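You operate a simulated robot arm through the tools that you are given. There is no shell and no other tool.

The job below is to be done with a simulated robot arm. You get a single attempt, and the scene is never put back.

JOB
Put things in order on the top of the workbench. At the end: the red driver stands on top of the blue coupling; the white bottle (marked "DEFOAMER") from the top of the workbench stands where the yellow rag stood; the yellow rag from the top of the workbench stands on top of the black tape; the green can (marked "2-STROKE") stands where the white bottle stood; whatever was shut is shut again. Leave all else as you found it, and nothing knocked over.
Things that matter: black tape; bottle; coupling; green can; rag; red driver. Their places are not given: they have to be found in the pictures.

Only the result counts: the job must be done as asked and must still hold three seconds after the hand-in. Knocking over, shifting, dropping, spilling or breaking anything else fails it.

ROBOT AND FRAMES
A 7-joint arm with a two-finger parallel gripper, fixed in place. Base frame: the origin is on the floor under the middle of its stand, x ahead of it, y to its left, z up; the work surface is at about z = 880. Units: mm, rad, N and s.
With the tool pointing down near the work surface it reaches from about 300 to 700 mm from the base axis. Its first joint turns from -1.152 to 1.152 rad. Payload 1.57 kg.
Tool frame: the origin (TCP) lies between the finger pads and is the grasp point; the fingertips stand 30 mm ahead of it; z points along the fingers, y is the line along which they close. Largest opening 110 mm; finger width 24, thickness 12; the body of the gripper, 48 by 112 mm, starts 78 mm behind the TCP.
Orientation is that of the tool frame in the base frame, as a unit quaternion [w, x, y, z]. With the fingers straight down and closing along the base's y, the tool's x points along the base's -x, its y along +y and its z along -z.

CONTROLS
- The arm moves only by the tool apply_moves. Its arguments are lists of equal length, an entry for each row: "delta_pos": the shift along the base's x, y, z in m, a list of three; "angular": the turn, a rotation vector about the base's x, y, z in rad, a list of three; "grip": the finger opening in m, from 0 to 0.11. In form: {"delta_pos": [[x, y, z], ...], "angular": [[ax, ay, az], ...], "grip": [grip, ...]}. A call has 1 to 20 rows; each row shifts and turns the commanded pose from where the row before left it. A row lasts 0.2 s, in which the tool goes at most 50 mm and 0.15 rad; a call with a longer step from one row to the next is refused whole, and so is a gripper value outside its range. A pose out of reach is approached as far as the arm can. The call stops where the force on the tool passes 40 N (or 10 N more than at its start, if that is more) or the arm is blocked; 0.2 s more then pass. The fingers move at their own pace (about 108 mm/s each) and stop on an object; they squeeze with about 34 N. The grip force told is the motor's: it shows also when the fingers shut on nothing. Time passes only in rows, and 0.2 s behind the last, so rows that do not move let the fingers close. The reply holds the time, the measured pose of the TCP, the force on the tool along the base axes, the opening and the grip force, in the units named above and with some noise, with the torque about the TCP (base axes, N m) and any sound that the robot's microphone picked up.
- Cameras (640 x 400 px; columns grow to the right, rows downward): "scene" is fixed at [182.5, -411.5, 1406.2]; the picture's right is [0.56, -0.83, 0.00], its down [-0.46, -0.31, -0.83] and it looks along [0.69, 0.46, -0.56] (base axes); focal length 315 px, centre (320, 200). "wrist" rides on the gripper at [70, 16, -141] in the tool frame; the picture's right is [-0.23, 0.97, 0.00], its down [-0.86, -0.20, -0.48] and it looks along [-0.47, -0.11, 0.88] (tool axes); focal length 222 px, centre (320, 200).
- snapshot(camera): a new picture of that camera. No time passes.
- measure_at(camera, pixels): for up to 12 pixels [column, row] of the newest picture of that camera ("zoom" is the newest enlarged one), the place [x, y, z] in the base frame of the surface seen there, good to about 2 mm. No time passes.
- inspect(camera, box): a new picture of the part [left, top, right, bottom] of that camera's present view, enlarged. No time passes.
- job_done(): hands the job in; it is judged then, once.

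Open the gripper and draw the arm clear of the work before you hand the job in, unless the task says otherwise.

The tools are called after "Emit:" by a JSON object that holds its "name" and its "arguments". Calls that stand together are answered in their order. apply_moves: Moves the arm, as the interface text tells. Its arguments: {"type":"object","properties":{"delta_pos":{"type":"array"},"angular":{"type":"array"},"grip":{"type":"array"}},"required":["delta_pos","angular","grip"]} The other tools are called the same way: snapshot (camera) takes a picture; measure_at (camera, pixels) gives the place of the surface under pixels of a picture; inspect (camera, box) takes an enlarged picture of a part of a camera's view; job_done () hands the job in.

At the start:

```text
time_s: 0.0
ee_pos: [441.8, 51.8, 1224.9]
orientation: [-0.001, 0.0, 1.0, 0.0]
ft_force: [-0.3, -0.5, 0.8]
torque: [-0.01, 0.0, 0.05]
finger_gap: 110.0
grip_force: 0.1
```

scene: 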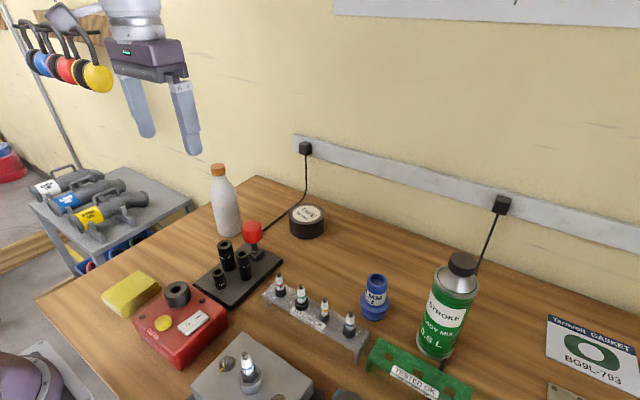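
wrist: 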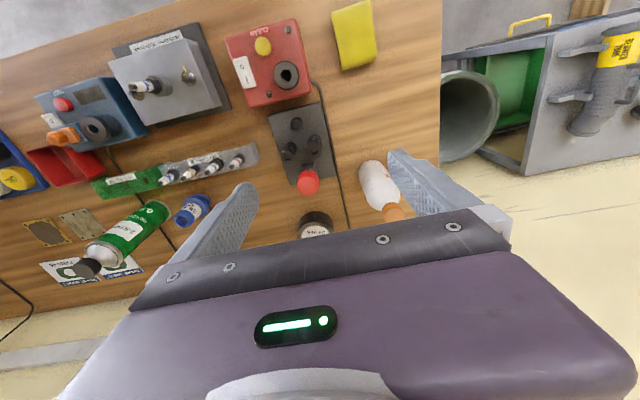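

The scene picture shows the bottle near (226,205), tape (306,221), red driver (252,235), coupling (375,297), can (448,305), and rag (130,293). I'll take closer looks to identify them.

Emit:
{"name": "inspect", "arguments": {"camera": "scene", "box": [90, 150, 330, 300]}}

Emit:
{"name": "inspect", "arguments": {"camera": "scene", "box": [250, 240, 490, 390]}}

Emit:
{"name": "snapshot", "arguments": {"camera": "wrist"}}

Emit:
{"name": "snapshot", "arguments": {"camera": "scene"}}

```text
2.67 times, centred on (210, 225) of scene
```

zoom: 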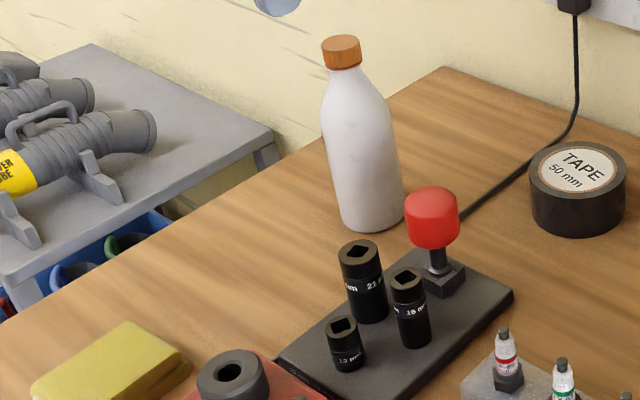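

```text
2.67 times, centred on (370, 315) of scene
```

zoom: 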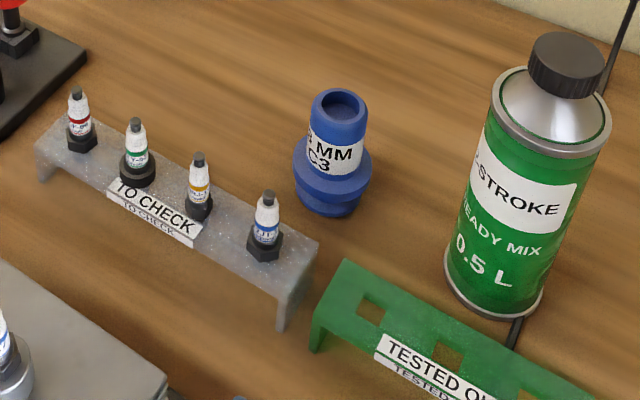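

```text
taken
```

wrist: 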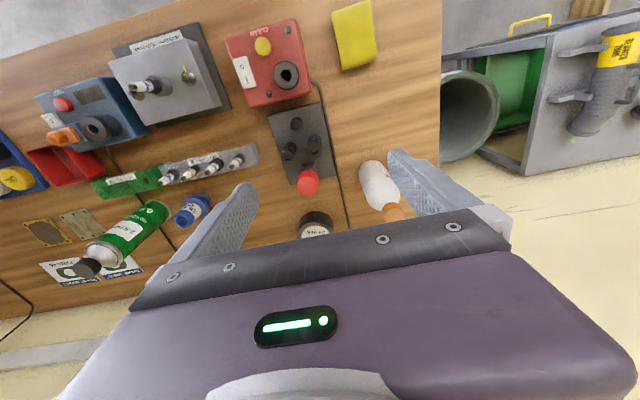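

```text
taken
```

scene: 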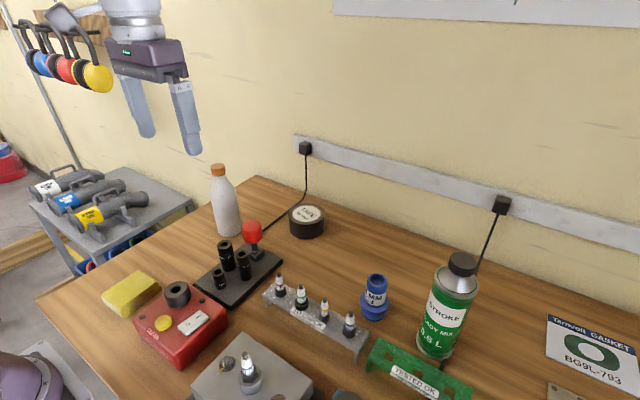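

Now I'll measure the surfaces of the key objects in the scene picture.

Emit:
{"name": "measure_at", "arguments": {"camera": "scene", "pixels": [[217, 167], [226, 200], [230, 232], [252, 227], [253, 240], [253, 257], [306, 212], [306, 235], [376, 278], [375, 297], [373, 315], [265, 255]]}}

Emit:
{"name": "measure_at", "arguments": {"camera": "wrist", "pixels": [[308, 182], [315, 220], [190, 210], [350, 35], [378, 185], [150, 215], [340, 10], [360, 2], [375, 60], [345, 68], [330, 20], [300, 120]]}}

Emit:
{"name": "inspect", "arguments": {"camera": "wrist", "box": [0, 60, 240, 300]}}

Emit:
{"name": "inspect", "arguments": {"camera": "wrist", "box": [220, 0, 460, 240]}}

```text
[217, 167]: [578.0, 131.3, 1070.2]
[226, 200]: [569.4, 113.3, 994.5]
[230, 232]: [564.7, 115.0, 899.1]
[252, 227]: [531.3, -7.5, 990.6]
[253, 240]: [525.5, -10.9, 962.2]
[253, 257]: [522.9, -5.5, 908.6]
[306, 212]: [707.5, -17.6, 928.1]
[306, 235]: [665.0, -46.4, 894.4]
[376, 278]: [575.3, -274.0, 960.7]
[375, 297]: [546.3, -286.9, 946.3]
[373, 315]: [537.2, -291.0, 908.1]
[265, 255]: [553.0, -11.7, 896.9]
```

```text
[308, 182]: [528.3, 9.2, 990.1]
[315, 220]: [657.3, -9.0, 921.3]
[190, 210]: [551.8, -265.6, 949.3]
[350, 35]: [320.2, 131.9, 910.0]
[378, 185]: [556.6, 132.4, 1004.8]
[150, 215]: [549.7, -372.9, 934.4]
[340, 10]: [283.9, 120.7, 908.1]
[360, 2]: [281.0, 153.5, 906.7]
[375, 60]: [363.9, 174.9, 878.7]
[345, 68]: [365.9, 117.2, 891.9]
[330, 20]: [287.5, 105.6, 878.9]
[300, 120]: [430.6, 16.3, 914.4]
```

```text
1.67 times, centred on (120, 180) of wrist
```

zoom: 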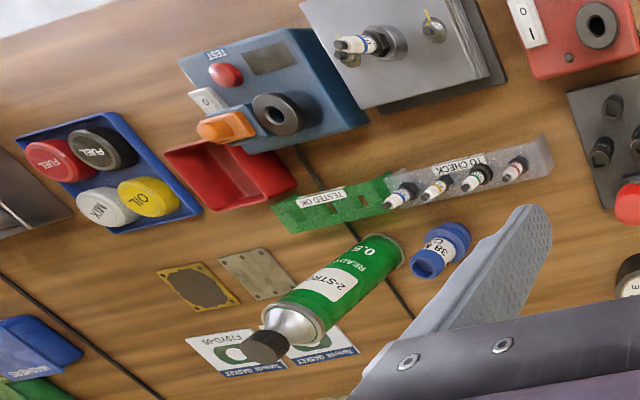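

```text
1.67 times, centred on (340, 120) of wrist
```

zoom: 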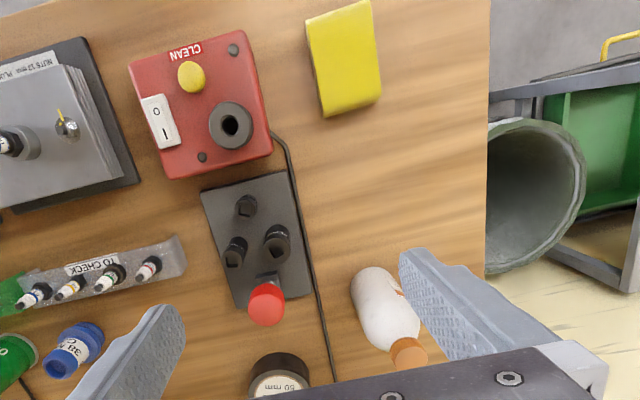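

Next I'll get finer zooms of the bottle, driver and tape so I can measure the shapes.

Emit:
{"name": "inspect", "arguments": {"camera": "scene", "box": [170, 155, 282, 245]}}

Emit:
{"name": "measure_at", "arguments": {"camera": "zoom", "pixels": [[275, 60], [275, 100], [250, 200], [300, 200], [350, 200], [270, 300], [320, 300], [380, 300], [330, 440], [290, 400], [390, 400], [325, 350]]}}

```text
4.44 times, centred on (226, 200) of scene
```

zoom: 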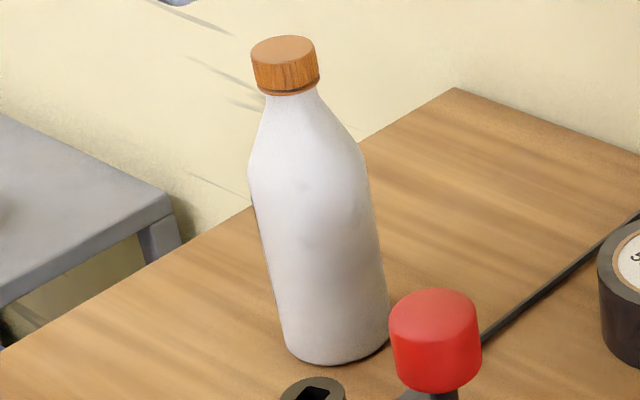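

```text
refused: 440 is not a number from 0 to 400
```

The bottle profile is clear in the zoom (cylinder from row ~170 to ~350, shoulder above). I'll measure along it.

Emit:
{"name": "measure_at", "arguments": {"camera": "zoom", "pixels": [[283, 48], [288, 75], [290, 100], [300, 130], [305, 170], [254, 180], [360, 180], [310, 200], [320, 280], [270, 280], [376, 280], [335, 355]]}}

Emit:
{"name": "measure_at", "arguments": {"camera": "zoom", "pixels": [[435, 300], [395, 345], [435, 350], [478, 345], [440, 388], [432, 394], [260, 50], [312, 50], [285, 35], [285, 60], [289, 350], [380, 348]]}}

```text
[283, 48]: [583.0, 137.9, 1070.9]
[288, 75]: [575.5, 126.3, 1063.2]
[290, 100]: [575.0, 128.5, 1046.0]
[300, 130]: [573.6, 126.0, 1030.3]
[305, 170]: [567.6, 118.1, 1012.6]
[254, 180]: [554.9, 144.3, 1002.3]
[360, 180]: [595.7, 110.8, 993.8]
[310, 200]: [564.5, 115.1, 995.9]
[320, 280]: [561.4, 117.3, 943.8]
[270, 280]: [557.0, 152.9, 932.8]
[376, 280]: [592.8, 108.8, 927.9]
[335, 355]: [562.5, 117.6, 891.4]
```

```text
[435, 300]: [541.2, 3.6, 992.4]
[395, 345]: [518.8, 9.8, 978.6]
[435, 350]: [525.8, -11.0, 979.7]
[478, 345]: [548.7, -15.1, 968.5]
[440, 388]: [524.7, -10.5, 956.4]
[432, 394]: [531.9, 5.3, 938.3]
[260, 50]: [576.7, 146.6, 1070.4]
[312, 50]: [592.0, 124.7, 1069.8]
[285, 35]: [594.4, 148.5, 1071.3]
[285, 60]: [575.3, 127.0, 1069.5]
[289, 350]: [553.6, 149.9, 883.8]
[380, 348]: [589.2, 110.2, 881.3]
```

Now a close look at the driver and coupling.

Emit:
{"name": "inspect", "arguments": {"camera": "scene", "box": [216, 212, 288, 272]}}

Emit:
{"name": "measure_at", "arguments": {"camera": "zoom", "pixels": [[320, 70], [280, 120], [320, 120], [360, 120], [320, 175], [325, 200], [330, 230], [330, 260], [290, 260], [370, 260], [330, 290], [340, 330]]}}

Emit:
{"name": "inspect", "arguments": {"camera": "scene", "box": [340, 265, 412, 325]}}

Emit:
{"name": "measure_at", "arguments": {"camera": "zoom", "pixels": [[320, 60], [260, 100], [320, 100], [380, 100], [320, 140], [320, 180], [320, 220], [320, 260], [250, 250], [400, 250], [320, 300], [320, 330]]}}

```text
6.67 times, centred on (252, 242) of scene
```

zoom: 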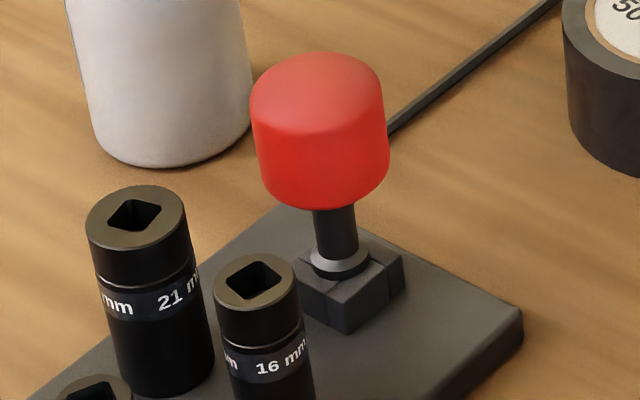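

```text
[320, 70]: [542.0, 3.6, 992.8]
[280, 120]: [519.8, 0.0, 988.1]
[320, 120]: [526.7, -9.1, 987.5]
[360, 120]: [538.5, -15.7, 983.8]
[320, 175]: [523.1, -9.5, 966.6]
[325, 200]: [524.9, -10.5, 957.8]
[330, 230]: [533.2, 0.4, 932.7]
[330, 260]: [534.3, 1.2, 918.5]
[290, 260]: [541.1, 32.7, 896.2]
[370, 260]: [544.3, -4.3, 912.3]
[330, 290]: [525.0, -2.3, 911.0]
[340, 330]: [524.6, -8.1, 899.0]
```

```text
6.67 times, centred on (376, 295) of scene
```

zoom: 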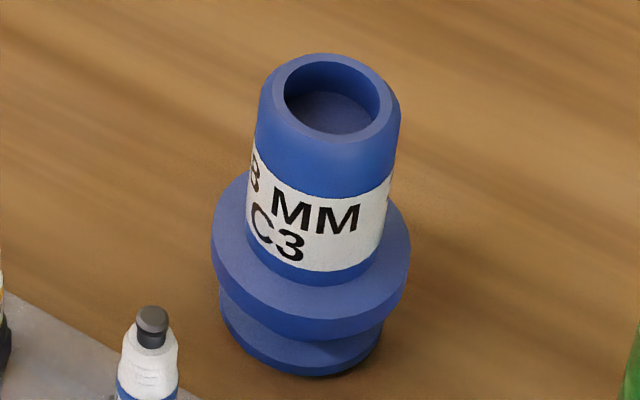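

```text
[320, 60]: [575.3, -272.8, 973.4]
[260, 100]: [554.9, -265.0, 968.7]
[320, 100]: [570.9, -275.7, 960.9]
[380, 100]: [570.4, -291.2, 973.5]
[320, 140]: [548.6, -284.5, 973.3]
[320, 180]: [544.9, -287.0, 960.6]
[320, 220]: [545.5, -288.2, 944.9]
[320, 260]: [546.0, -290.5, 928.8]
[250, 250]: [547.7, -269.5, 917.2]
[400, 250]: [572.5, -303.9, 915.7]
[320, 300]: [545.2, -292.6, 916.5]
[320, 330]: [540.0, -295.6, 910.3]
```

The driver is a red mushroom knob on a stem held in a small block on the socket tray. Now the can, tape and rag.

Emit:
{"name": "inspect", "arguments": {"camera": "scene", "box": [376, 245, 536, 345]}}

Emit:
{"name": "measure_at", "arguments": {"camera": "zoom", "pixels": [[345, 48], [340, 70], [335, 110], [335, 150], [320, 200], [310, 250], [275, 330], [240, 250], [360, 280], [250, 200], [395, 180], [250, 395]]}}

Emit:
{"name": "inspect", "arguments": {"camera": "scene", "box": [270, 190, 342, 250]}}

Emit:
{"name": "measure_at", "arguments": {"camera": "zoom", "pixels": [[320, 110], [220, 160], [430, 150], [310, 215], [320, 165], [310, 260], [310, 305], [215, 200], [435, 200], [300, 320], [335, 118], [330, 150]]}}

Emit:
{"name": "inspect", "arguments": {"camera": "scene", "box": [83, 250, 179, 330]}}

Emit:
{"name": "measure_at", "arguments": {"camera": "zoom", "pixels": [[320, 200], [300, 120], [440, 180], [150, 260], [270, 290], [200, 200], [390, 230], [300, 300], [250, 330], [350, 260], [400, 150], [220, 320]]}}

```text
4.00 times, centred on (456, 295) of scene
```

zoom: 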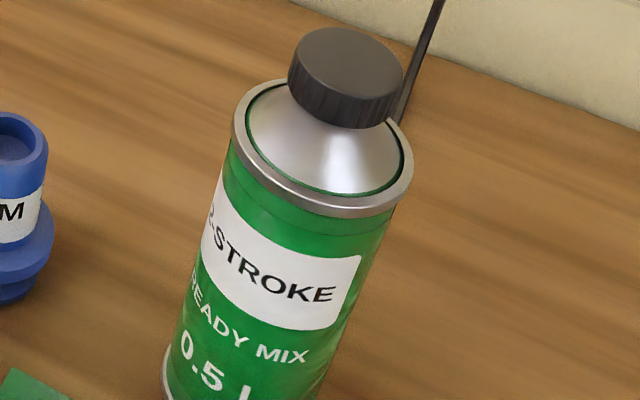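

```text
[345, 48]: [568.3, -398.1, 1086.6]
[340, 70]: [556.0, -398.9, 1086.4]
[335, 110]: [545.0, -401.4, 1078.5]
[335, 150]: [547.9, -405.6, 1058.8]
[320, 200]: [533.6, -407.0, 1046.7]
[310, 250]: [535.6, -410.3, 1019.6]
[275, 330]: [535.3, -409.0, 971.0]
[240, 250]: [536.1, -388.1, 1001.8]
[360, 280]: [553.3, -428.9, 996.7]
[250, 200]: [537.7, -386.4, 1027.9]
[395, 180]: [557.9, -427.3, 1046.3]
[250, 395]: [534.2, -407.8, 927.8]
```

```text
6.67 times, centred on (306, 220) of scene
```

zoom: 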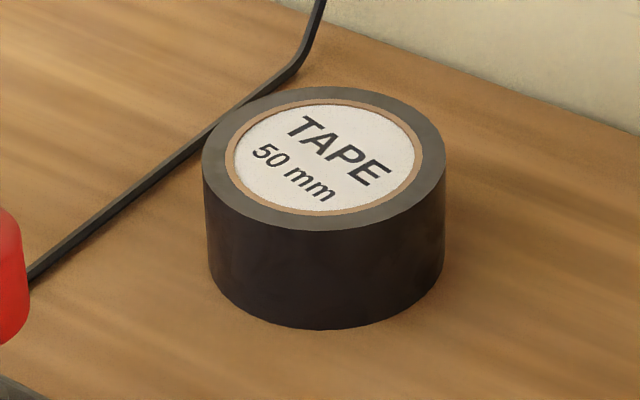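

```text
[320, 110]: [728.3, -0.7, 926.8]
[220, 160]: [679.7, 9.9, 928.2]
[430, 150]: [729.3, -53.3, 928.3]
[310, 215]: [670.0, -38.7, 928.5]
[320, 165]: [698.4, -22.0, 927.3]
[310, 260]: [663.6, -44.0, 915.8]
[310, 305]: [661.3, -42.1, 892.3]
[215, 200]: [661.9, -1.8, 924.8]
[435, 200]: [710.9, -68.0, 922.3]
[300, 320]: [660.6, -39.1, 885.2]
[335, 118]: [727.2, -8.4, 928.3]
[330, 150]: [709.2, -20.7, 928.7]
```

```text
5.00 times, centred on (131, 290) of scene
```

zoom: 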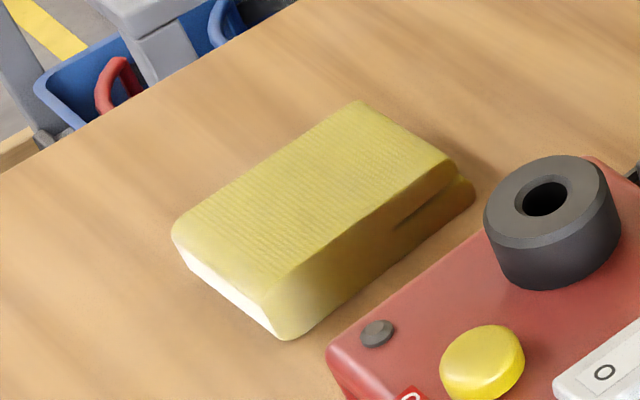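

```text
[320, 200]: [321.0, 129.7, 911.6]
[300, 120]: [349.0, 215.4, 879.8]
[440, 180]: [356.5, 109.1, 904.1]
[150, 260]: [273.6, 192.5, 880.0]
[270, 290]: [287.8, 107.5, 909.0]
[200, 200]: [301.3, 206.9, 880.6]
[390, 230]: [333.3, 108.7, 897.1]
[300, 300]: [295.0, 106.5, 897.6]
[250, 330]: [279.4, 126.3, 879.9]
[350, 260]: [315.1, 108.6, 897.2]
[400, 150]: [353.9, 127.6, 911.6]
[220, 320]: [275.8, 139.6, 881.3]
```

Rag top is at z≈911.6, tape top z≈928, can top z≈1086.6. I'll pin down the rag's corners and its gap to the red box, plus the tape rim.

Emit:
{"name": "measure_at", "arguments": {"camera": "zoom", "pixels": [[360, 106], [185, 232], [448, 162], [280, 285], [180, 240], [370, 112], [460, 185], [335, 340], [500, 230], [585, 165], [420, 290], [285, 335]]}}

Emit:
{"name": "inspect", "arguments": {"camera": "wrist", "box": [290, 0, 400, 100]}}

Emit:
{"name": "measure_at", "arguments": {"camera": "zoom", "pixels": [[295, 60], [300, 150], [325, 250], [345, 270], [420, 250], [480, 230], [470, 150], [455, 50], [440, 8], [350, 20], [380, 150], [150, 100]]}}

```text
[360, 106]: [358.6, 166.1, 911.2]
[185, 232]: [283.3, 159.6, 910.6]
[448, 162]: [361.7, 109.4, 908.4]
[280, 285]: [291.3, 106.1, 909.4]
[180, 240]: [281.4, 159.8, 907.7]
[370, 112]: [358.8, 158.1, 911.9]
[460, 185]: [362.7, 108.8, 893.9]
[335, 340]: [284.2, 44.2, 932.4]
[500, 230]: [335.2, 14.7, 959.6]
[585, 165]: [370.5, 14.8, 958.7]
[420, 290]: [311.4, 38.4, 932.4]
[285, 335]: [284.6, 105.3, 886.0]
```

```text
4.00 times, centred on (345, 50) of wrist
```

zoom: 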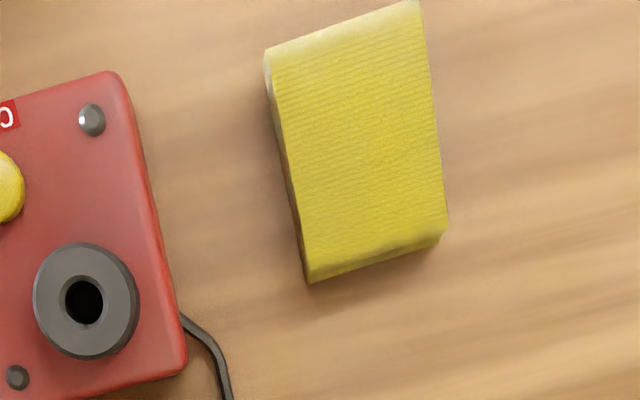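

```text
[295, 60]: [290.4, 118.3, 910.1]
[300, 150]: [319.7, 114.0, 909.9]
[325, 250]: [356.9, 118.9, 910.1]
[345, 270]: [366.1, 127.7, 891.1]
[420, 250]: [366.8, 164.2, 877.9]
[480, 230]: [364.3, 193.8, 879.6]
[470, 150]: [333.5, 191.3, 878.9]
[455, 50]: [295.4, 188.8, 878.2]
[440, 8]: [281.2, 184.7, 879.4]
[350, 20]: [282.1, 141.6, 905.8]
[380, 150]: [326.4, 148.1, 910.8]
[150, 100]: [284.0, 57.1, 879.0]
```

The rag spans about x 281–365, y 106–168; the red box edge is at y≈57, so there is room for a finger. I'll move above the rag at z≈1100 for a close wrist view.

Emit:
{"name": "apply_moves", "arguments": {"delta_pos": [[-0.024, 0.017, -0.025], [-0.024, 0.017, -0.025], [-0.024, 0.017, -0.025], [-0.024, 0.017, -0.025], [-0.023, 0.017, -0.025], [0, 0, 0]], "angular": [[0, 0, 0], [0, 0, 0], [0, 0, 0], [0, 0, 0], [0, 0, 0], [0, 0, 0]], "grip": [0.11, 0.11, 0.11, 0.11, 0.11, 0.11]}}

Emit:
{"name": "snapshot", "arguments": {"camera": "wrist"}}

```text
time_s: 1.4
ee_pos: [321.9, 136.5, 1098.4]
orientation: [0.0, 0.0, 1.0, 0.0]
ft_force: [-0.1, -0.6, 0.0]
torque: [-0.01, 0.0, 0.0]
finger_gap: 109.9
grip_force: 0.0
```

```text
taken
```

wrist: 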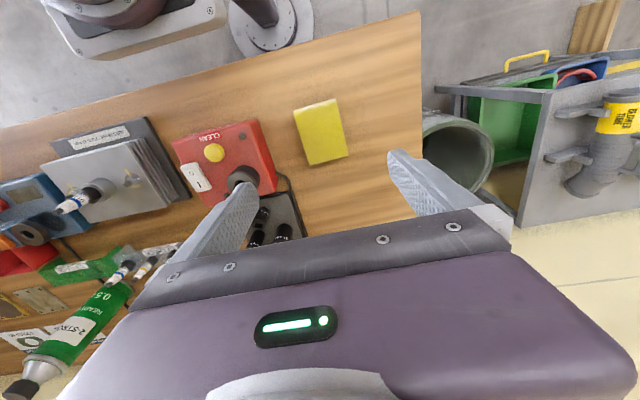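

The rag is at about (322,132) in the wrist view. I'll zoom in and measure its edges.

Emit:
{"name": "inspect", "arguments": {"camera": "wrist", "box": [276, 90, 372, 170]}}

Emit:
{"name": "measure_at", "arguments": {"camera": "zoom", "pixels": [[320, 200], [270, 300], [420, 265], [460, 255], [415, 60], [180, 130], [275, 330], [180, 105], [230, 250], [400, 50], [250, 60], [450, 200]]}}

```text
5.00 times, centred on (324, 130) of wrist
```

zoom: 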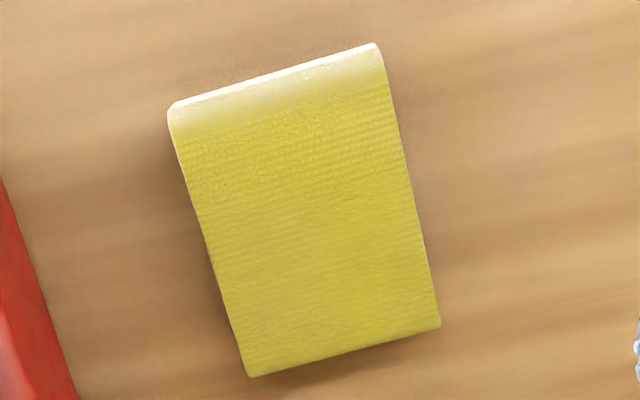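

```text
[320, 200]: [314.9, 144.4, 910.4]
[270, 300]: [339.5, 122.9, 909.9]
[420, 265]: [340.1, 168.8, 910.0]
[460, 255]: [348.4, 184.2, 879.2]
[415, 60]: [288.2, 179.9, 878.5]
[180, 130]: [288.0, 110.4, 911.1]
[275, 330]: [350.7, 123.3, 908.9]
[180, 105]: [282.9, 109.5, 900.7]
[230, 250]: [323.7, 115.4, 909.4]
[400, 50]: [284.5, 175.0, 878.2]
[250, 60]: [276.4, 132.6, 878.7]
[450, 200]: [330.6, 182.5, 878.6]
```

I'll measure just inside the left and right edges to get yaw, width and centre.

Emit:
{"name": "measure_at", "arguments": {"camera": "zoom", "pixels": [[184, 150], [205, 220], [226, 290], [244, 355], [388, 90], [402, 160], [418, 230], [432, 300], [170, 110], [378, 46], [250, 370], [438, 318]]}}

```text
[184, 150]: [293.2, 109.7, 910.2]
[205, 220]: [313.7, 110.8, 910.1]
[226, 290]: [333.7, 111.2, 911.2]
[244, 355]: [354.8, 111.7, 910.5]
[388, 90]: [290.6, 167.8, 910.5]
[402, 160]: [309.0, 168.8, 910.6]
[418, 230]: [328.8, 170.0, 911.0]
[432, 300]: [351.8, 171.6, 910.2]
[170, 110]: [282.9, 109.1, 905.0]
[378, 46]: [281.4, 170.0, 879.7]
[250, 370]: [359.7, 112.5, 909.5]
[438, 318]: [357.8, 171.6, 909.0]
```

The rag is centred near (322,140), yaw ≈ +0.045 rad, about 60 mm wide across y. I'll align and descend to about z=917 with the fingers fully open.

Emit:
{"name": "apply_moves", "arguments": {"delta_pos": [[0, 0.003, -0.045], [0, 0, -0.045], [0, 0, -0.045], [0, 0, -0.04], [0, 0, 0]], "angular": [[0, 0, 0.045], [0, 0, 0], [0, 0, 0], [0, 0, 0], [0, 0, 0]], "grip": [0.11, 0.11, 0.11, 0.11, 0.11]}}

Emit:
{"name": "snapshot", "arguments": {"camera": "wrist"}}

Emit:
{"name": "snapshot", "arguments": {"camera": "scene"}}

```text
time_s: 2.6
ee_pos: [323.3, 139.5, 922.7]
orientation: [0.0, -0.023, 1.0, 0.0]
ft_force: [-1.3, 0.4, 1.1]
torque: [-0.02, 0.01, -0.01]
finger_gap: 110.2
grip_force: 0.1
```

```text
taken
```

wrist: 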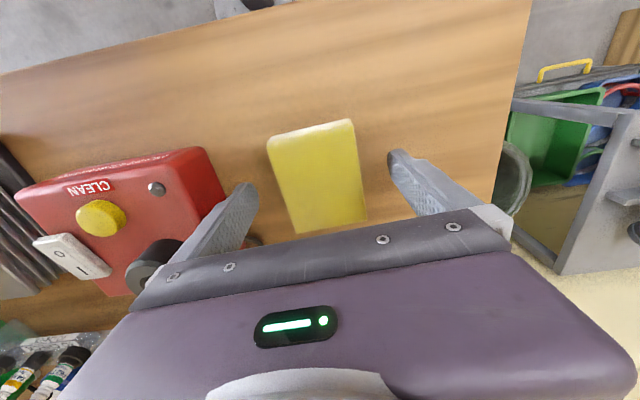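

```text
taken
```

scene: 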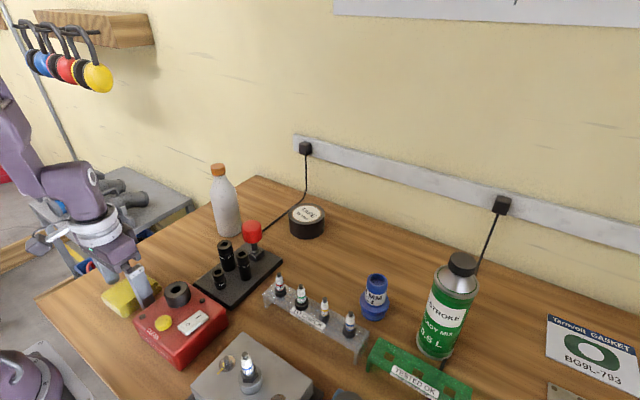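

The fingers straddle the rag. I'll lower the last few millimetres and close gently.

Emit:
{"name": "apply_moves", "arguments": {"delta_pos": [[0, 0, -0.007], [0, 0, 0], [0, 0, 0], [0, 0, 0], [0, 0, 0], [0, 0, 0]], "angular": [[0, 0, 0], [0, 0, 0], [0, 0, 0], [0, 0, 0], [0, 0, 0], [0, 0, 0]], "grip": [0.11, 0.08, 0.05, 0.04, 0.04, 0.04]}}

Emit:
{"name": "snapshot", "arguments": {"camera": "wrist"}}

```text
time_s: 4.0
ee_pos: [321.5, 138.9, 917.5]
orientation: [0.0, -0.023, 1.0, 0.0]
ft_force: [-0.3, 0.4, -1.2]
torque: [0.01, 0.03, 0.01]
finger_gap: 60.6
grip_force: 33.9
```

```text
taken
```

wrist: 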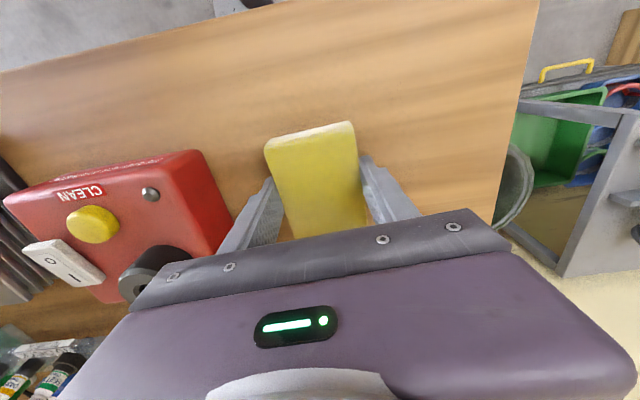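

The rag is held (gap 60.6 mm, TCP z 917.5). I'll lift straight up to about z=1100.

Emit:
{"name": "apply_moves", "arguments": {"delta_pos": [[0, 0, 0.01], [0, 0, 0.03], [0, 0, 0.045], [0, 0, 0.045], [0, 0, 0.045], [0, 0, 0.01], [0, 0, 0]], "angular": [[0, 0, 0], [0, 0, 0], [0, 0, 0], [0, 0, 0], [0, 0, 0], [0, 0, 0], [0, 0, 0]], "grip": [0.04, 0.04, 0.04, 0.04, 0.04, 0.04, 0.04]}}

Emit:
{"name": "snapshot", "arguments": {"camera": "scene"}}

Emit:
{"name": "snapshot", "arguments": {"camera": "wrist"}}

```text
time_s: 5.6
ee_pos: [322.4, 141.1, 1102.8]
orientation: [0.001, -0.023, 1.0, 0.0]
ft_force: [0.3, 0.6, -0.4]
torque: [0.02, 0.02, -0.03]
finger_gap: 60.9
grip_force: 33.6
```

```text
taken
```

scene: 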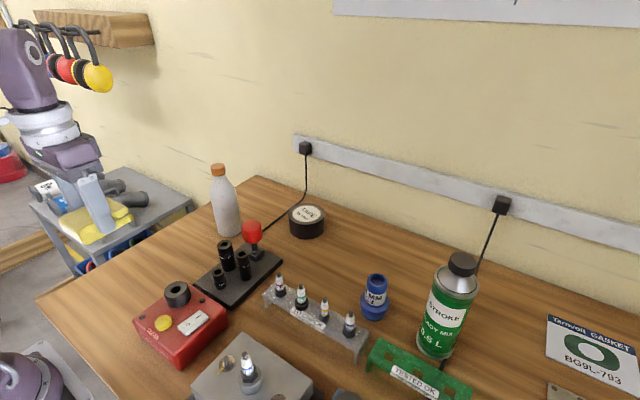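

```text
taken
```

wrist: 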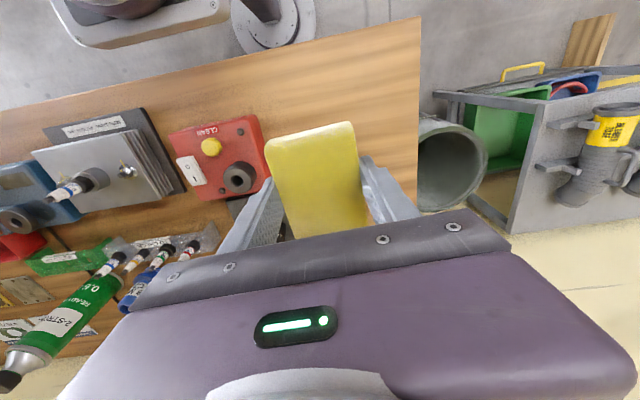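

The rag hangs securely with nothing left behind. I'll carry it toward the tape at z≈1100, passing between the bottle and the other objects.

Emit:
{"name": "apply_moves", "arguments": {"delta_pos": [[0.03, -0.015, 0], [0.04, -0.0205, 0], [0.042, -0.021, 0], [0.042, -0.021, 0], [0.042, -0.021, 0], [0.042, -0.021, 0], [0.04, -0.021, 0], [0.04, -0.02, 0], [0, 0, 0]], "angular": [[0, 0, 0], [0, 0, 0], [0, 0, 0], [0, 0, 0], [0, 0, 0], [0, 0, 0], [0, 0, 0], [0, 0, 0], [0, 0, 0]], "grip": [0.04, 0.04, 0.04, 0.04, 0.04, 0.04, 0.04, 0.04, 0.04]}}

Emit:
{"name": "snapshot", "arguments": {"camera": "scene"}}

```text
time_s: 7.6
ee_pos: [640.3, -20.5, 1101.3]
orientation: [-0.001, -0.022, 1.0, 0.001]
ft_force: [0.2, -0.1, -0.3]
torque: [-0.02, -0.02, 0.0]
finger_gap: 61.0
grip_force: 34.1
```

```text
taken
```

scene: 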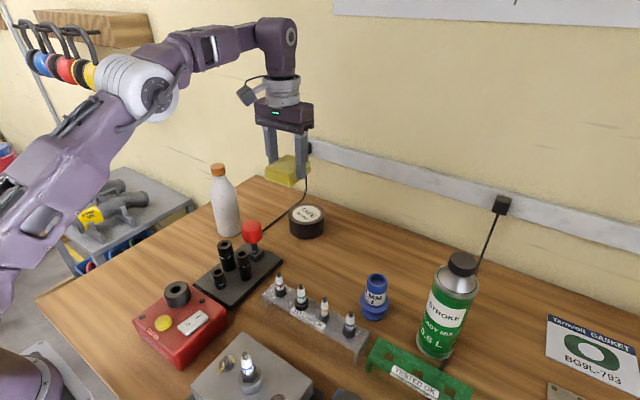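

Clear path. I'll move to above the tape centre (about 703,-20) and come down to z≈1010, checking the arm can reach it.

Emit:
{"name": "apply_moves", "arguments": {"delta_pos": [[0.021, 0, -0.03], [0.021, 0, -0.03], [0.021, 0, -0.03], [0, 0, 0], [0, 0, 0]], "angular": [[0, 0, 0], [0, 0, 0], [0, 0, 0], [0, 0, 0], [0, 0, 0]], "grip": [0.04, 0.04, 0.04, 0.04, 0.04]}}

Emit:
{"name": "inspect", "arguments": {"camera": "scene", "box": [234, 150, 378, 240]}}

Emit:
{"name": "snapshot", "arguments": {"camera": "wrist"}}

```text
time_s: 8.8
ee_pos: [669.1, -20.1, 1046.8]
orientation: [-0.012, -0.024, 1.0, -0.002]
ft_force: [-0.2, 0.1, -0.1]
torque: [0.0, -0.04, 0.01]
finger_gap: 61.0
grip_force: 34.2
out of reach, approached as far as the arm can: row 2, 3
```

```text
4.44 times, centred on (306, 195) of scene
```

zoom: 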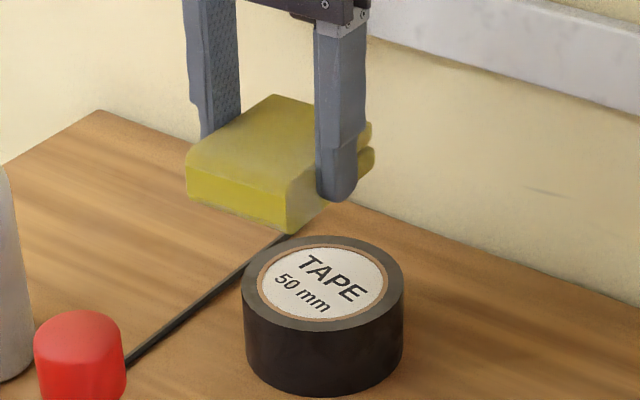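

```text
taken
```

wrist: 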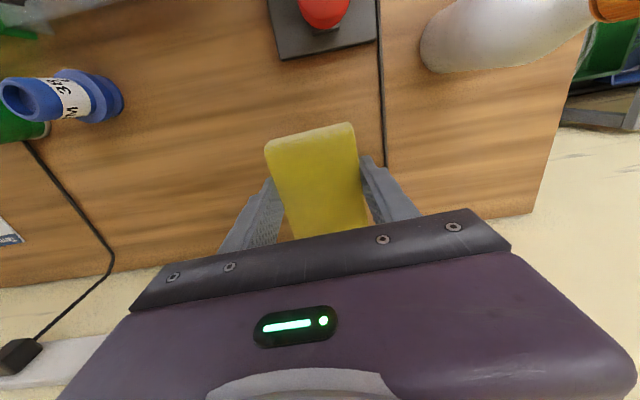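

The arm stopped at (669,-20,1047), short of the commanded point. I'll hold still one row to see where it settles before continuing downward.

Emit:
{"name": "apply_moves", "arguments": {"delta_pos": [[0, 0, 0], [0, 0, 0]], "angular": [[0, 0, 0], [0, 0, 0]], "grip": [0.04, 0.04]}}

```text
time_s: 9.4
ee_pos: [668.6, -22.3, 1047.8]
orientation: [-0.011, -0.023, 1.0, -0.002]
ft_force: [0.4, 0.0, -1.0]
torque: [0.01, -0.02, 0.02]
finger_gap: 61.1
grip_force: 34.1
```

It holds at (669,-22,1048), so commands appear relative to the clipped pose. I'll lower straight down, where the reach should grow.

Emit:
{"name": "apply_moves", "arguments": {"delta_pos": [[0, 0, -0.02], [0, 0, -0.02], [0, 0, 0]], "angular": [[0, 0, 0], [0, 0, 0], [0, 0, 0]], "grip": [0.04, 0.04, 0.04]}}

```text
time_s: 10.2
ee_pos: [669.6, -21.4, 1007.4]
orientation: [0.0, -0.023, 1.0, 0.0]
ft_force: [0.5, -0.3, -1.0]
torque: [-0.03, -0.03, 0.01]
finger_gap: 60.9
grip_force: 33.9
```

Now at z=1007 with the orientation exact. I'll edge forward in x in small steps.

Emit:
{"name": "apply_moves", "arguments": {"delta_pos": [[0.01, 0, -0.01], [0.01, 0, -0.01], [0, 0, 0]], "angular": [[0, 0, 0], [0, 0, 0], [0, 0, 0]], "grip": [0.04, 0.04, 0.04]}}

```text
time_s: 11.0
ee_pos: [689.5, -20.7, 986.4]
orientation: [0.0, -0.022, 1.0, 0.0]
ft_force: [0.8, -0.1, -0.4]
torque: [0.01, 0.01, 0.02]
finger_gap: 60.7
grip_force: 34.1
```

Reached (690,-21,986). The rag bottom is about 20 mm above the tape, so I'll try further forward.

Emit:
{"name": "apply_moves", "arguments": {"delta_pos": [[0.008, 0, -0.005], [0.005, 0, -0.004], [0, 0, 0]], "angular": [[0, 0, 0], [0, 0, 0], [0, 0, 0]], "grip": [0.04, 0.04, 0.04]}}

Emit:
{"name": "inspect", "arguments": {"camera": "scene", "box": [234, 150, 378, 240]}}

```text
time_s: 11.8
ee_pos: [691.5, -15.4, 984.4]
orientation: [-0.002, -0.034, 0.999, -0.001]
ft_force: [0.2, 0.6, -1.0]
torque: [0.01, 0.02, -0.02]
finger_gap: 60.9
grip_force: 34.0
out of reach, approached as far as the arm can: row 1, 2
```

```text
4.44 times, centred on (306, 195) of scene
```

zoom: 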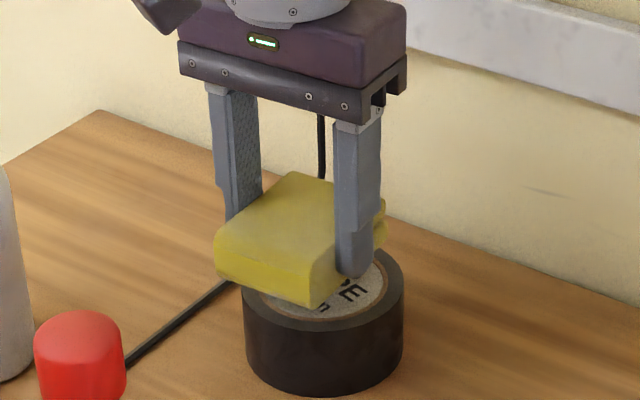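

Near the reach limit at this height; y drifted to -15. I'll come down 10 mm and correct y back to about -21.

Emit:
{"name": "apply_moves", "arguments": {"delta_pos": [[-0.002, -0.005, -0.006], [0, 0, -0.005], [0, 0, 0]], "angular": [[0, 0, -0.022], [0, 0, 0], [0, 0, 0]], "grip": [0.04, 0.04, 0.04]}}

```text
time_s: 12.6
ee_pos: [692.7, -25.3, 971.0]
orientation: [0.0, -0.012, 1.0, 0.0]
ft_force: [-0.4, 0.4, -0.1]
torque: [0.0, 0.03, 0.01]
finger_gap: 60.8
grip_force: 34.1
```

Now at (692.7,-25.3,971). A small correction to y and x, staying 3 mm above the tape.

Emit:
{"name": "apply_moves", "arguments": {"delta_pos": [[0.003, 0.004, -0.001], [0, 0, 0]], "angular": [[0, 0, 0], [0, 0, 0]], "grip": [0.04, 0.04]}}

Emit:
{"name": "inspect", "arguments": {"camera": "scene", "box": [270, 170, 342, 230]}}

```text
time_s: 13.2
ee_pos: [692.4, -20.5, 969.2]
orientation: [-0.004, -0.019, 1.0, -0.001]
ft_force: [0.3, -0.6, -0.4]
torque: [-0.04, -0.02, -0.01]
finger_gap: 61.1
grip_force: 33.9
out of reach, approached as far as the arm can: row 1
```

```text
6.67 times, centred on (306, 200) of scene
```

zoom: 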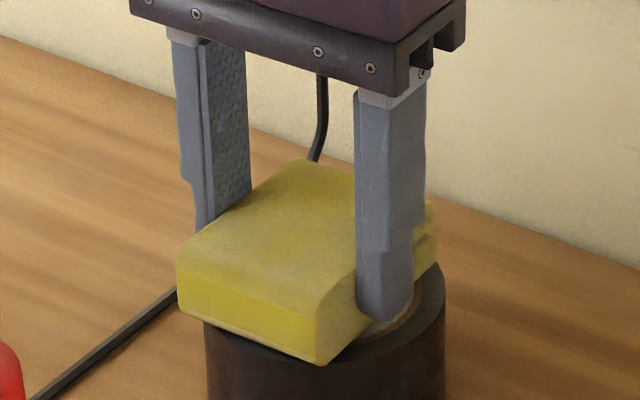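

The rag is about 10 mm short of the tape centre. I'll tilt the tool slightly (0.06 rad, fingers pointing outward) to gain reach, after rising a few millimetres.

Emit:
{"name": "apply_moves", "arguments": {"delta_pos": [[-0.002, 0, 0.004], [0, 0, 0], [0.004, 0, 0], [0.005, 0, 0], [0, 0, 0]], "angular": [[0, 0, 0], [0, -0.06, 0], [0, 0, 0], [0, 0, 0], [0, 0, 0]], "grip": [0.04, 0.04, 0.04, 0.04, 0.04]}}

```text
time_s: 14.4
ee_pos: [701.8, -21.5, 974.3]
orientation: [0.031, -0.011, 0.999, 0.0]
ft_force: [0.3, 0.3, 0.4]
torque: [-0.02, -0.01, 0.02]
finger_gap: 60.9
grip_force: 33.4
out of reach, approached as far as the arm can: row 2
```

Reached (702,-21.5,974) — over the tape centre. Now I'll lower slowly to just touching, around z≈967.

Emit:
{"name": "apply_moves", "arguments": {"delta_pos": [[0, 0, -0.003], [0, 0, -0.003], [0, 0, -0.001], [0, 0, 0]], "angular": [[0, 0, 0], [0, 0, 0], [0, 0, 0], [0, 0, 0]], "grip": [0.04, 0.04, 0.04, 0.04]}}

Emit:
{"name": "inspect", "arguments": {"camera": "scene", "box": [270, 180, 342, 240]}}

```text
time_s: 15.4
ee_pos: [702.0, -20.8, 969.0]
orientation: [0.03, -0.011, 0.999, 0.0]
ft_force: [-1.6, 0.3, -0.4]
torque: [0.03, -0.02, 0.0]
finger_gap: 60.6
grip_force: 34.1
```

```text
6.67 times, centred on (306, 210) of scene
```

zoom: 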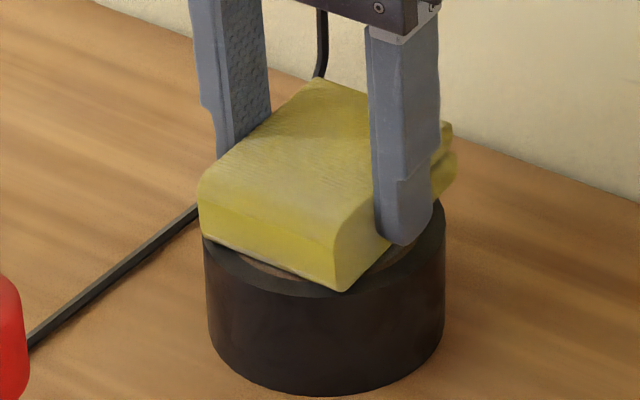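

No contact yet (force near zero). I'll go down in small steps.

Emit:
{"name": "apply_moves", "arguments": {"delta_pos": [[0, 0, -0.0015], [0, 0, -0.001], [0, 0, 0]], "angular": [[0, 0, 0], [0, 0, 0], [0, 0, 0]], "grip": [0.04, 0.04, 0.04]}}

```text
time_s: 16.2
ee_pos: [702.8, -21.4, 967.1]
orientation: [0.031, -0.012, 0.999, 0.0]
ft_force: [-2.1, 0.9, 24.0]
torque: [0.33, 0.92, 0.03]
finger_gap: 60.9
grip_force: 34.5
```

Contact made (24 N up). I'll ease up slightly and open the fingers to release the rag.

Emit:
{"name": "apply_moves", "arguments": {"delta_pos": [[0, 0, 0.0008], [0, 0, 0], [0, 0, 0], [0, 0, 0], [0, 0, 0], [0, 0, 0]], "angular": [[0, 0, 0], [0, 0, 0], [0, 0, 0], [0, 0, 0], [0, 0, 0], [0, 0, 0]], "grip": [0.04, 0.062, 0.066, 0.075, 0.085, 0.09]}}

Emit:
{"name": "inspect", "arguments": {"camera": "scene", "box": [270, 180, 342, 240]}}

```text
time_s: 17.6
ee_pos: [702.1, -21.3, 965.1]
orientation: [0.03, -0.012, 0.999, 0.0]
ft_force: [0.4, 0.0, 0.4]
torque: [-0.02, 0.01, 0.0]
finger_gap: 89.8
grip_force: 0.0
```

```text
6.67 times, centred on (306, 210) of scene
```

zoom: 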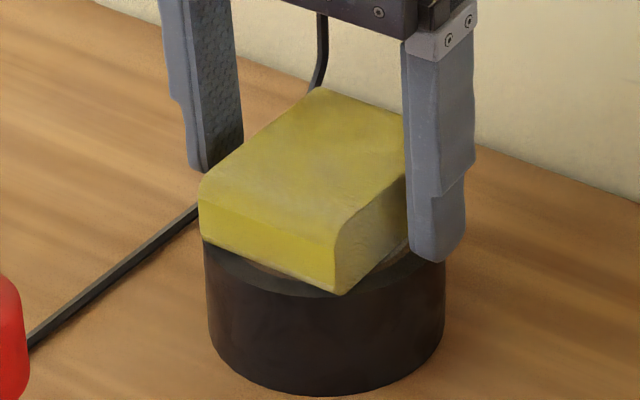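

The rag rests on the tape. I'll retreat up and back, removing the tilt on the way.

Emit:
{"name": "apply_moves", "arguments": {"delta_pos": [[-0.003, 0, 0.015], [-0.008, 0, 0.025], [-0.015, 0, 0.035], [-0.02, 0, 0.04], [-0.03, 0, 0.035], [0, 0, 0]], "angular": [[0, 0, 0], [0, 0, 0], [0, 0.03, 0], [0, 0.03, 0], [0, 0, 0], [0, 0, 0]], "grip": [0.095, 0.1, 0.1, 0.1, 0.1, 0.1]}}

Emit:
{"name": "snapshot", "arguments": {"camera": "scene"}}

Emit:
{"name": "snapshot", "arguments": {"camera": "wrist"}}

Emit:
{"name": "inspect", "arguments": {"camera": "scene", "box": [270, 180, 342, 240]}}

```text
time_s: 19.0
ee_pos: [625.9, -21.2, 1115.8]
orientation: [0.0, -0.011, 1.0, -0.001]
ft_force: [0.0, -0.5, 1.2]
torque: [0.01, -0.01, -0.03]
finger_gap: 100.1
grip_force: 0.1
```

```text
taken
```

scene: 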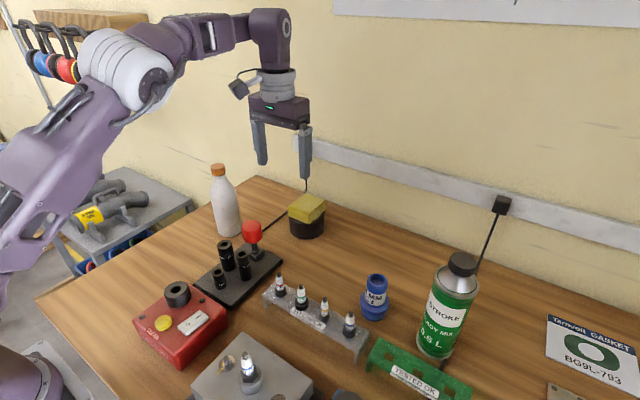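

```text
taken
```

wrist: 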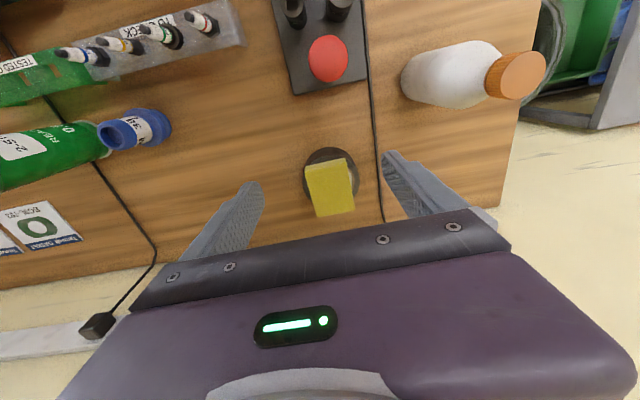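

```text
6.67 times, centred on (306, 210) of scene
```

zoom: 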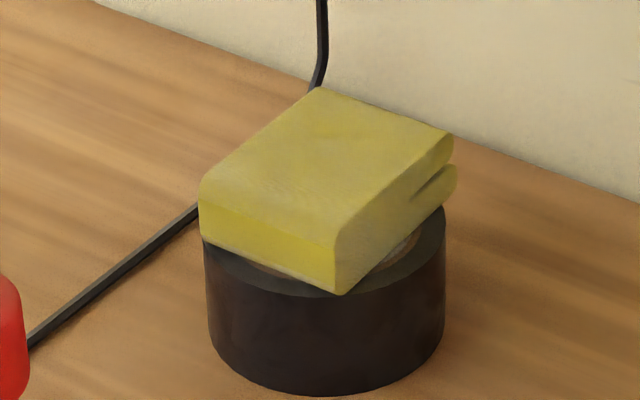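

The rag sits flat on the tape. Next the bottle: I'll move above it at z≈1140 and straighten the yaw.

Emit:
{"name": "apply_moves", "arguments": {"delta_pos": [[-0.01, 0.03, 0.008], [-0.01, 0.04, 0.008], [-0.01, 0.04, 0.008], [-0.012, 0.047, 0], [0, 0, 0]], "angular": [[0, 0, -0.022], [0, 0, 0], [0, 0, 0], [0, 0, 0], [0, 0, 0]], "grip": [0.1, 0.1, 0.1, 0.1, 0.1]}}

Emit:
{"name": "snapshot", "arguments": {"camera": "wrist"}}

Emit:
{"name": "snapshot", "arguments": {"camera": "scene"}}

```text
time_s: 20.2
ee_pos: [584.7, 137.7, 1140.9]
orientation: [0.0, 0.0, 1.0, -0.001]
ft_force: [0.5, -0.6, -1.2]
torque: [-0.03, 0.01, 0.01]
finger_gap: 100.1
grip_force: 0.0
```

```text
taken
```

wrist: 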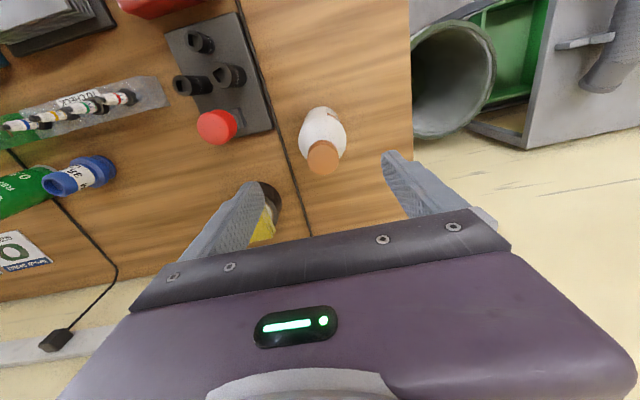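

```text
taken
```

scene: 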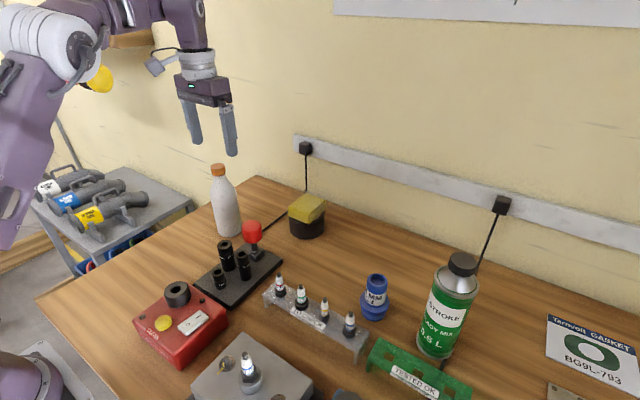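

The bottle cap is at (323,155) in the wrist view. I'll zoom and measure the cap and body.

Emit:
{"name": "inspect", "arguments": {"camera": "wrist", "box": [276, 95, 372, 175]}}

Emit:
{"name": "measure_at", "arguments": {"camera": "zoom", "pixels": [[320, 330], [250, 330], [385, 325], [318, 295], [322, 365], [310, 120], [200, 200], [425, 200], [310, 30], [410, 150], [205, 230], [300, 260]]}}

```text
5.00 times, centred on (324, 135) of wrist
```

zoom: 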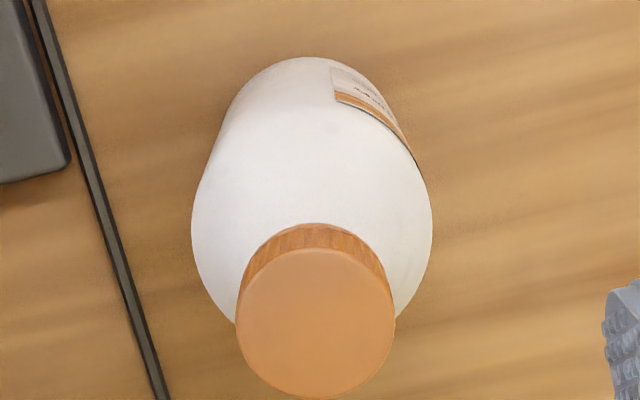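

```text
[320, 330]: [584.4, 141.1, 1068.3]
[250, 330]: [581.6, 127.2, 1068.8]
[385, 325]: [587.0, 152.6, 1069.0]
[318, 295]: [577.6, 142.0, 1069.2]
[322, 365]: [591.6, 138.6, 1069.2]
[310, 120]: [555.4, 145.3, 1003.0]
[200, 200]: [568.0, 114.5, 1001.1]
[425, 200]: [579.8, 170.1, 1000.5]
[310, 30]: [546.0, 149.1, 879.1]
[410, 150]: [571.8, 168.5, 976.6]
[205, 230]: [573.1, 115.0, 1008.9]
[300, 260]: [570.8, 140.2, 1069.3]
```

The wrist view puts the bottle axis at about (584,140). I'll shift 2 mm in y and descend to about z=1010 with open fingers, then check.

Emit:
{"name": "apply_moves", "arguments": {"delta_pos": [[-0.0005, 0.0023, -0.02], [0, 0, -0.04], [0, 0, -0.04], [0, 0, -0.03], [0, 0, 0]], "angular": [[0, 0, 0], [0, 0, 0], [0, 0, 0], [0, 0, 0], [0, 0, 0]], "grip": [0.1, 0.1, 0.1, 0.1, 0.1]}}

Emit:
{"name": "snapshot", "arguments": {"camera": "wrist"}}

Emit:
{"name": "inspect", "arguments": {"camera": "scene", "box": [170, 135, 282, 225]}}

```text
time_s: 21.4
ee_pos: [584.8, 138.3, 1008.6]
orientation: [0.001, -0.001, 1.0, 0.001]
ft_force: [-0.6, -0.3, -0.4]
torque: [-0.02, 0.01, -0.01]
finger_gap: 100.2
grip_force: 0.0
```

```text
taken
```

wrist: 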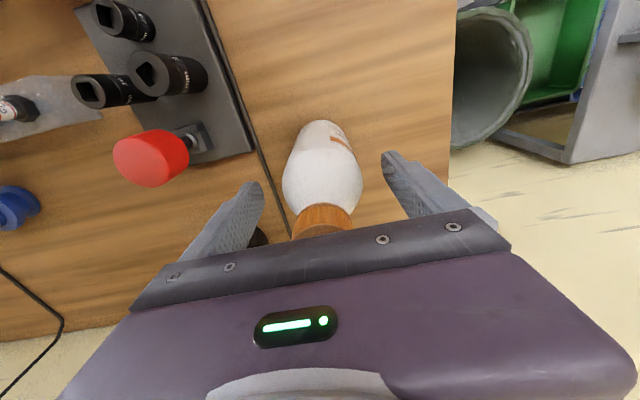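

```text
4.44 times, centred on (226, 180) of scene
```

zoom: 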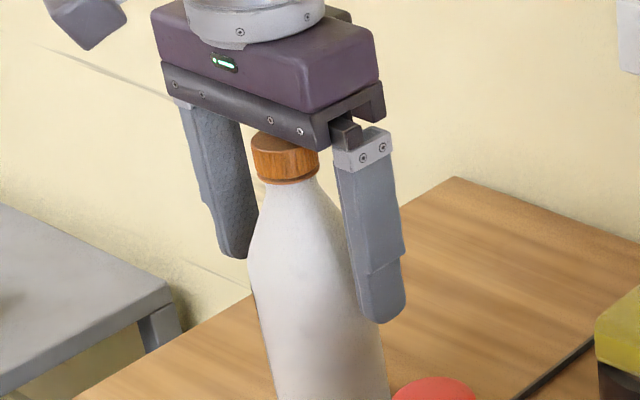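

Fingers are centred around the bottle. I'll go down 8 mm more so the tips bear on the cylindrical body, then close.

Emit:
{"name": "apply_moves", "arguments": {"delta_pos": [[0, 0.001, -0.008], [0, 0, 0], [0, 0, 0], [0, 0, 0], [0, 0, 0], [0, 0, 0], [0, 0, 0]], "angular": [[0, 0, 0], [0, 0, 0], [0, 0, 0], [0, 0, 0], [0, 0, 0], [0, 0, 0], [0, 0, 0]], "grip": [0.1, 0.085, 0.07, 0.06, 0.05, 0.04, 0.04]}}

Emit:
{"name": "snapshot", "arguments": {"camera": "wrist"}}

Emit:
{"name": "inspect", "arguments": {"camera": "scene", "box": [170, 155, 282, 245]}}

```text
time_s: 23.0
ee_pos: [582.7, 140.3, 1001.9]
orientation: [0.0, -0.001, 1.0, 0.0]
ft_force: [-0.4, 0.8, 0.0]
torque: [0.06, 0.0, 0.02]
finger_gap: 60.3
grip_force: 33.5
```

```text
taken
```

wrist: 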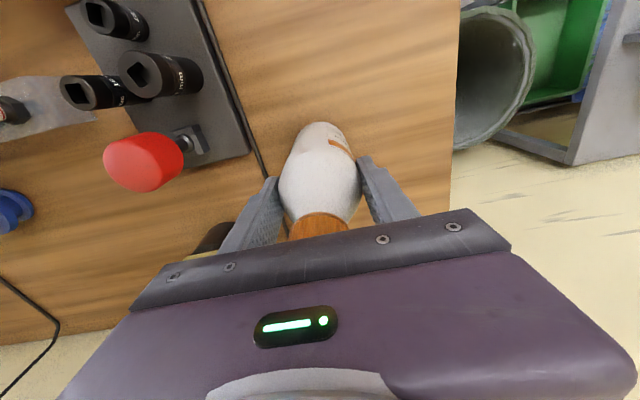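

```text
4.44 times, centred on (226, 200) of scene
```

zoom: 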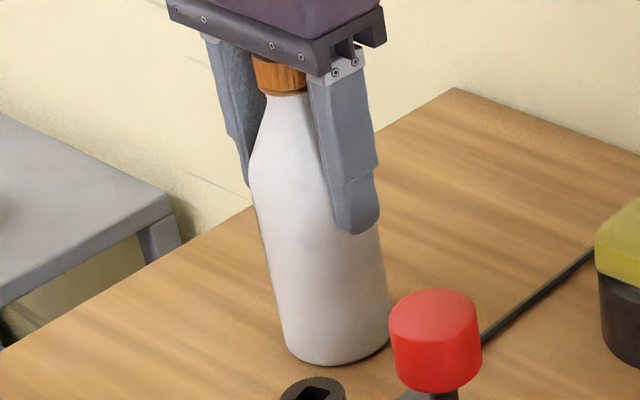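

Bottle gripped (60.3 mm). I'll lift slowly by 60 mm and watch the load and stability.

Emit:
{"name": "apply_moves", "arguments": {"delta_pos": [[0, 0, 0.005], [0, 0, 0.015], [0, 0, 0.02], [0, 0, 0.02], [0, 0, 0]], "angular": [[0, 0, 0], [0, 0, 0], [0, 0, 0], [0, 0, 0], [0, 0, 0]], "grip": [0.04, 0.04, 0.04, 0.04, 0.04]}}

Emit:
{"name": "snapshot", "arguments": {"camera": "scene"}}

```text
time_s: 24.2
ee_pos: [583.9, 138.9, 1063.1]
orientation: [-0.001, -0.001, 1.0, 0.0]
ft_force: [-0.4, 1.0, -4.7]
torque: [0.0, -0.07, 0.03]
finger_gap: 60.3
grip_force: 34.2
```

```text
taken
```

scene: 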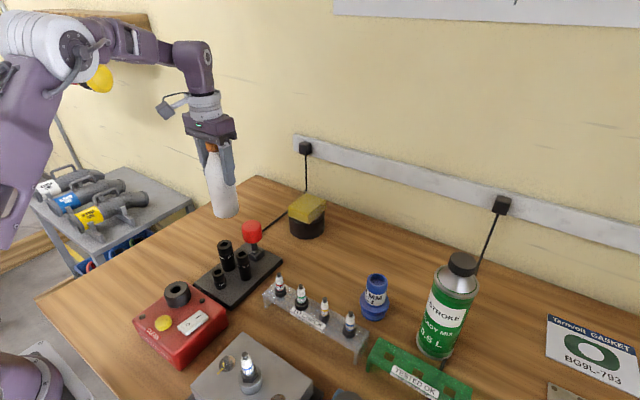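

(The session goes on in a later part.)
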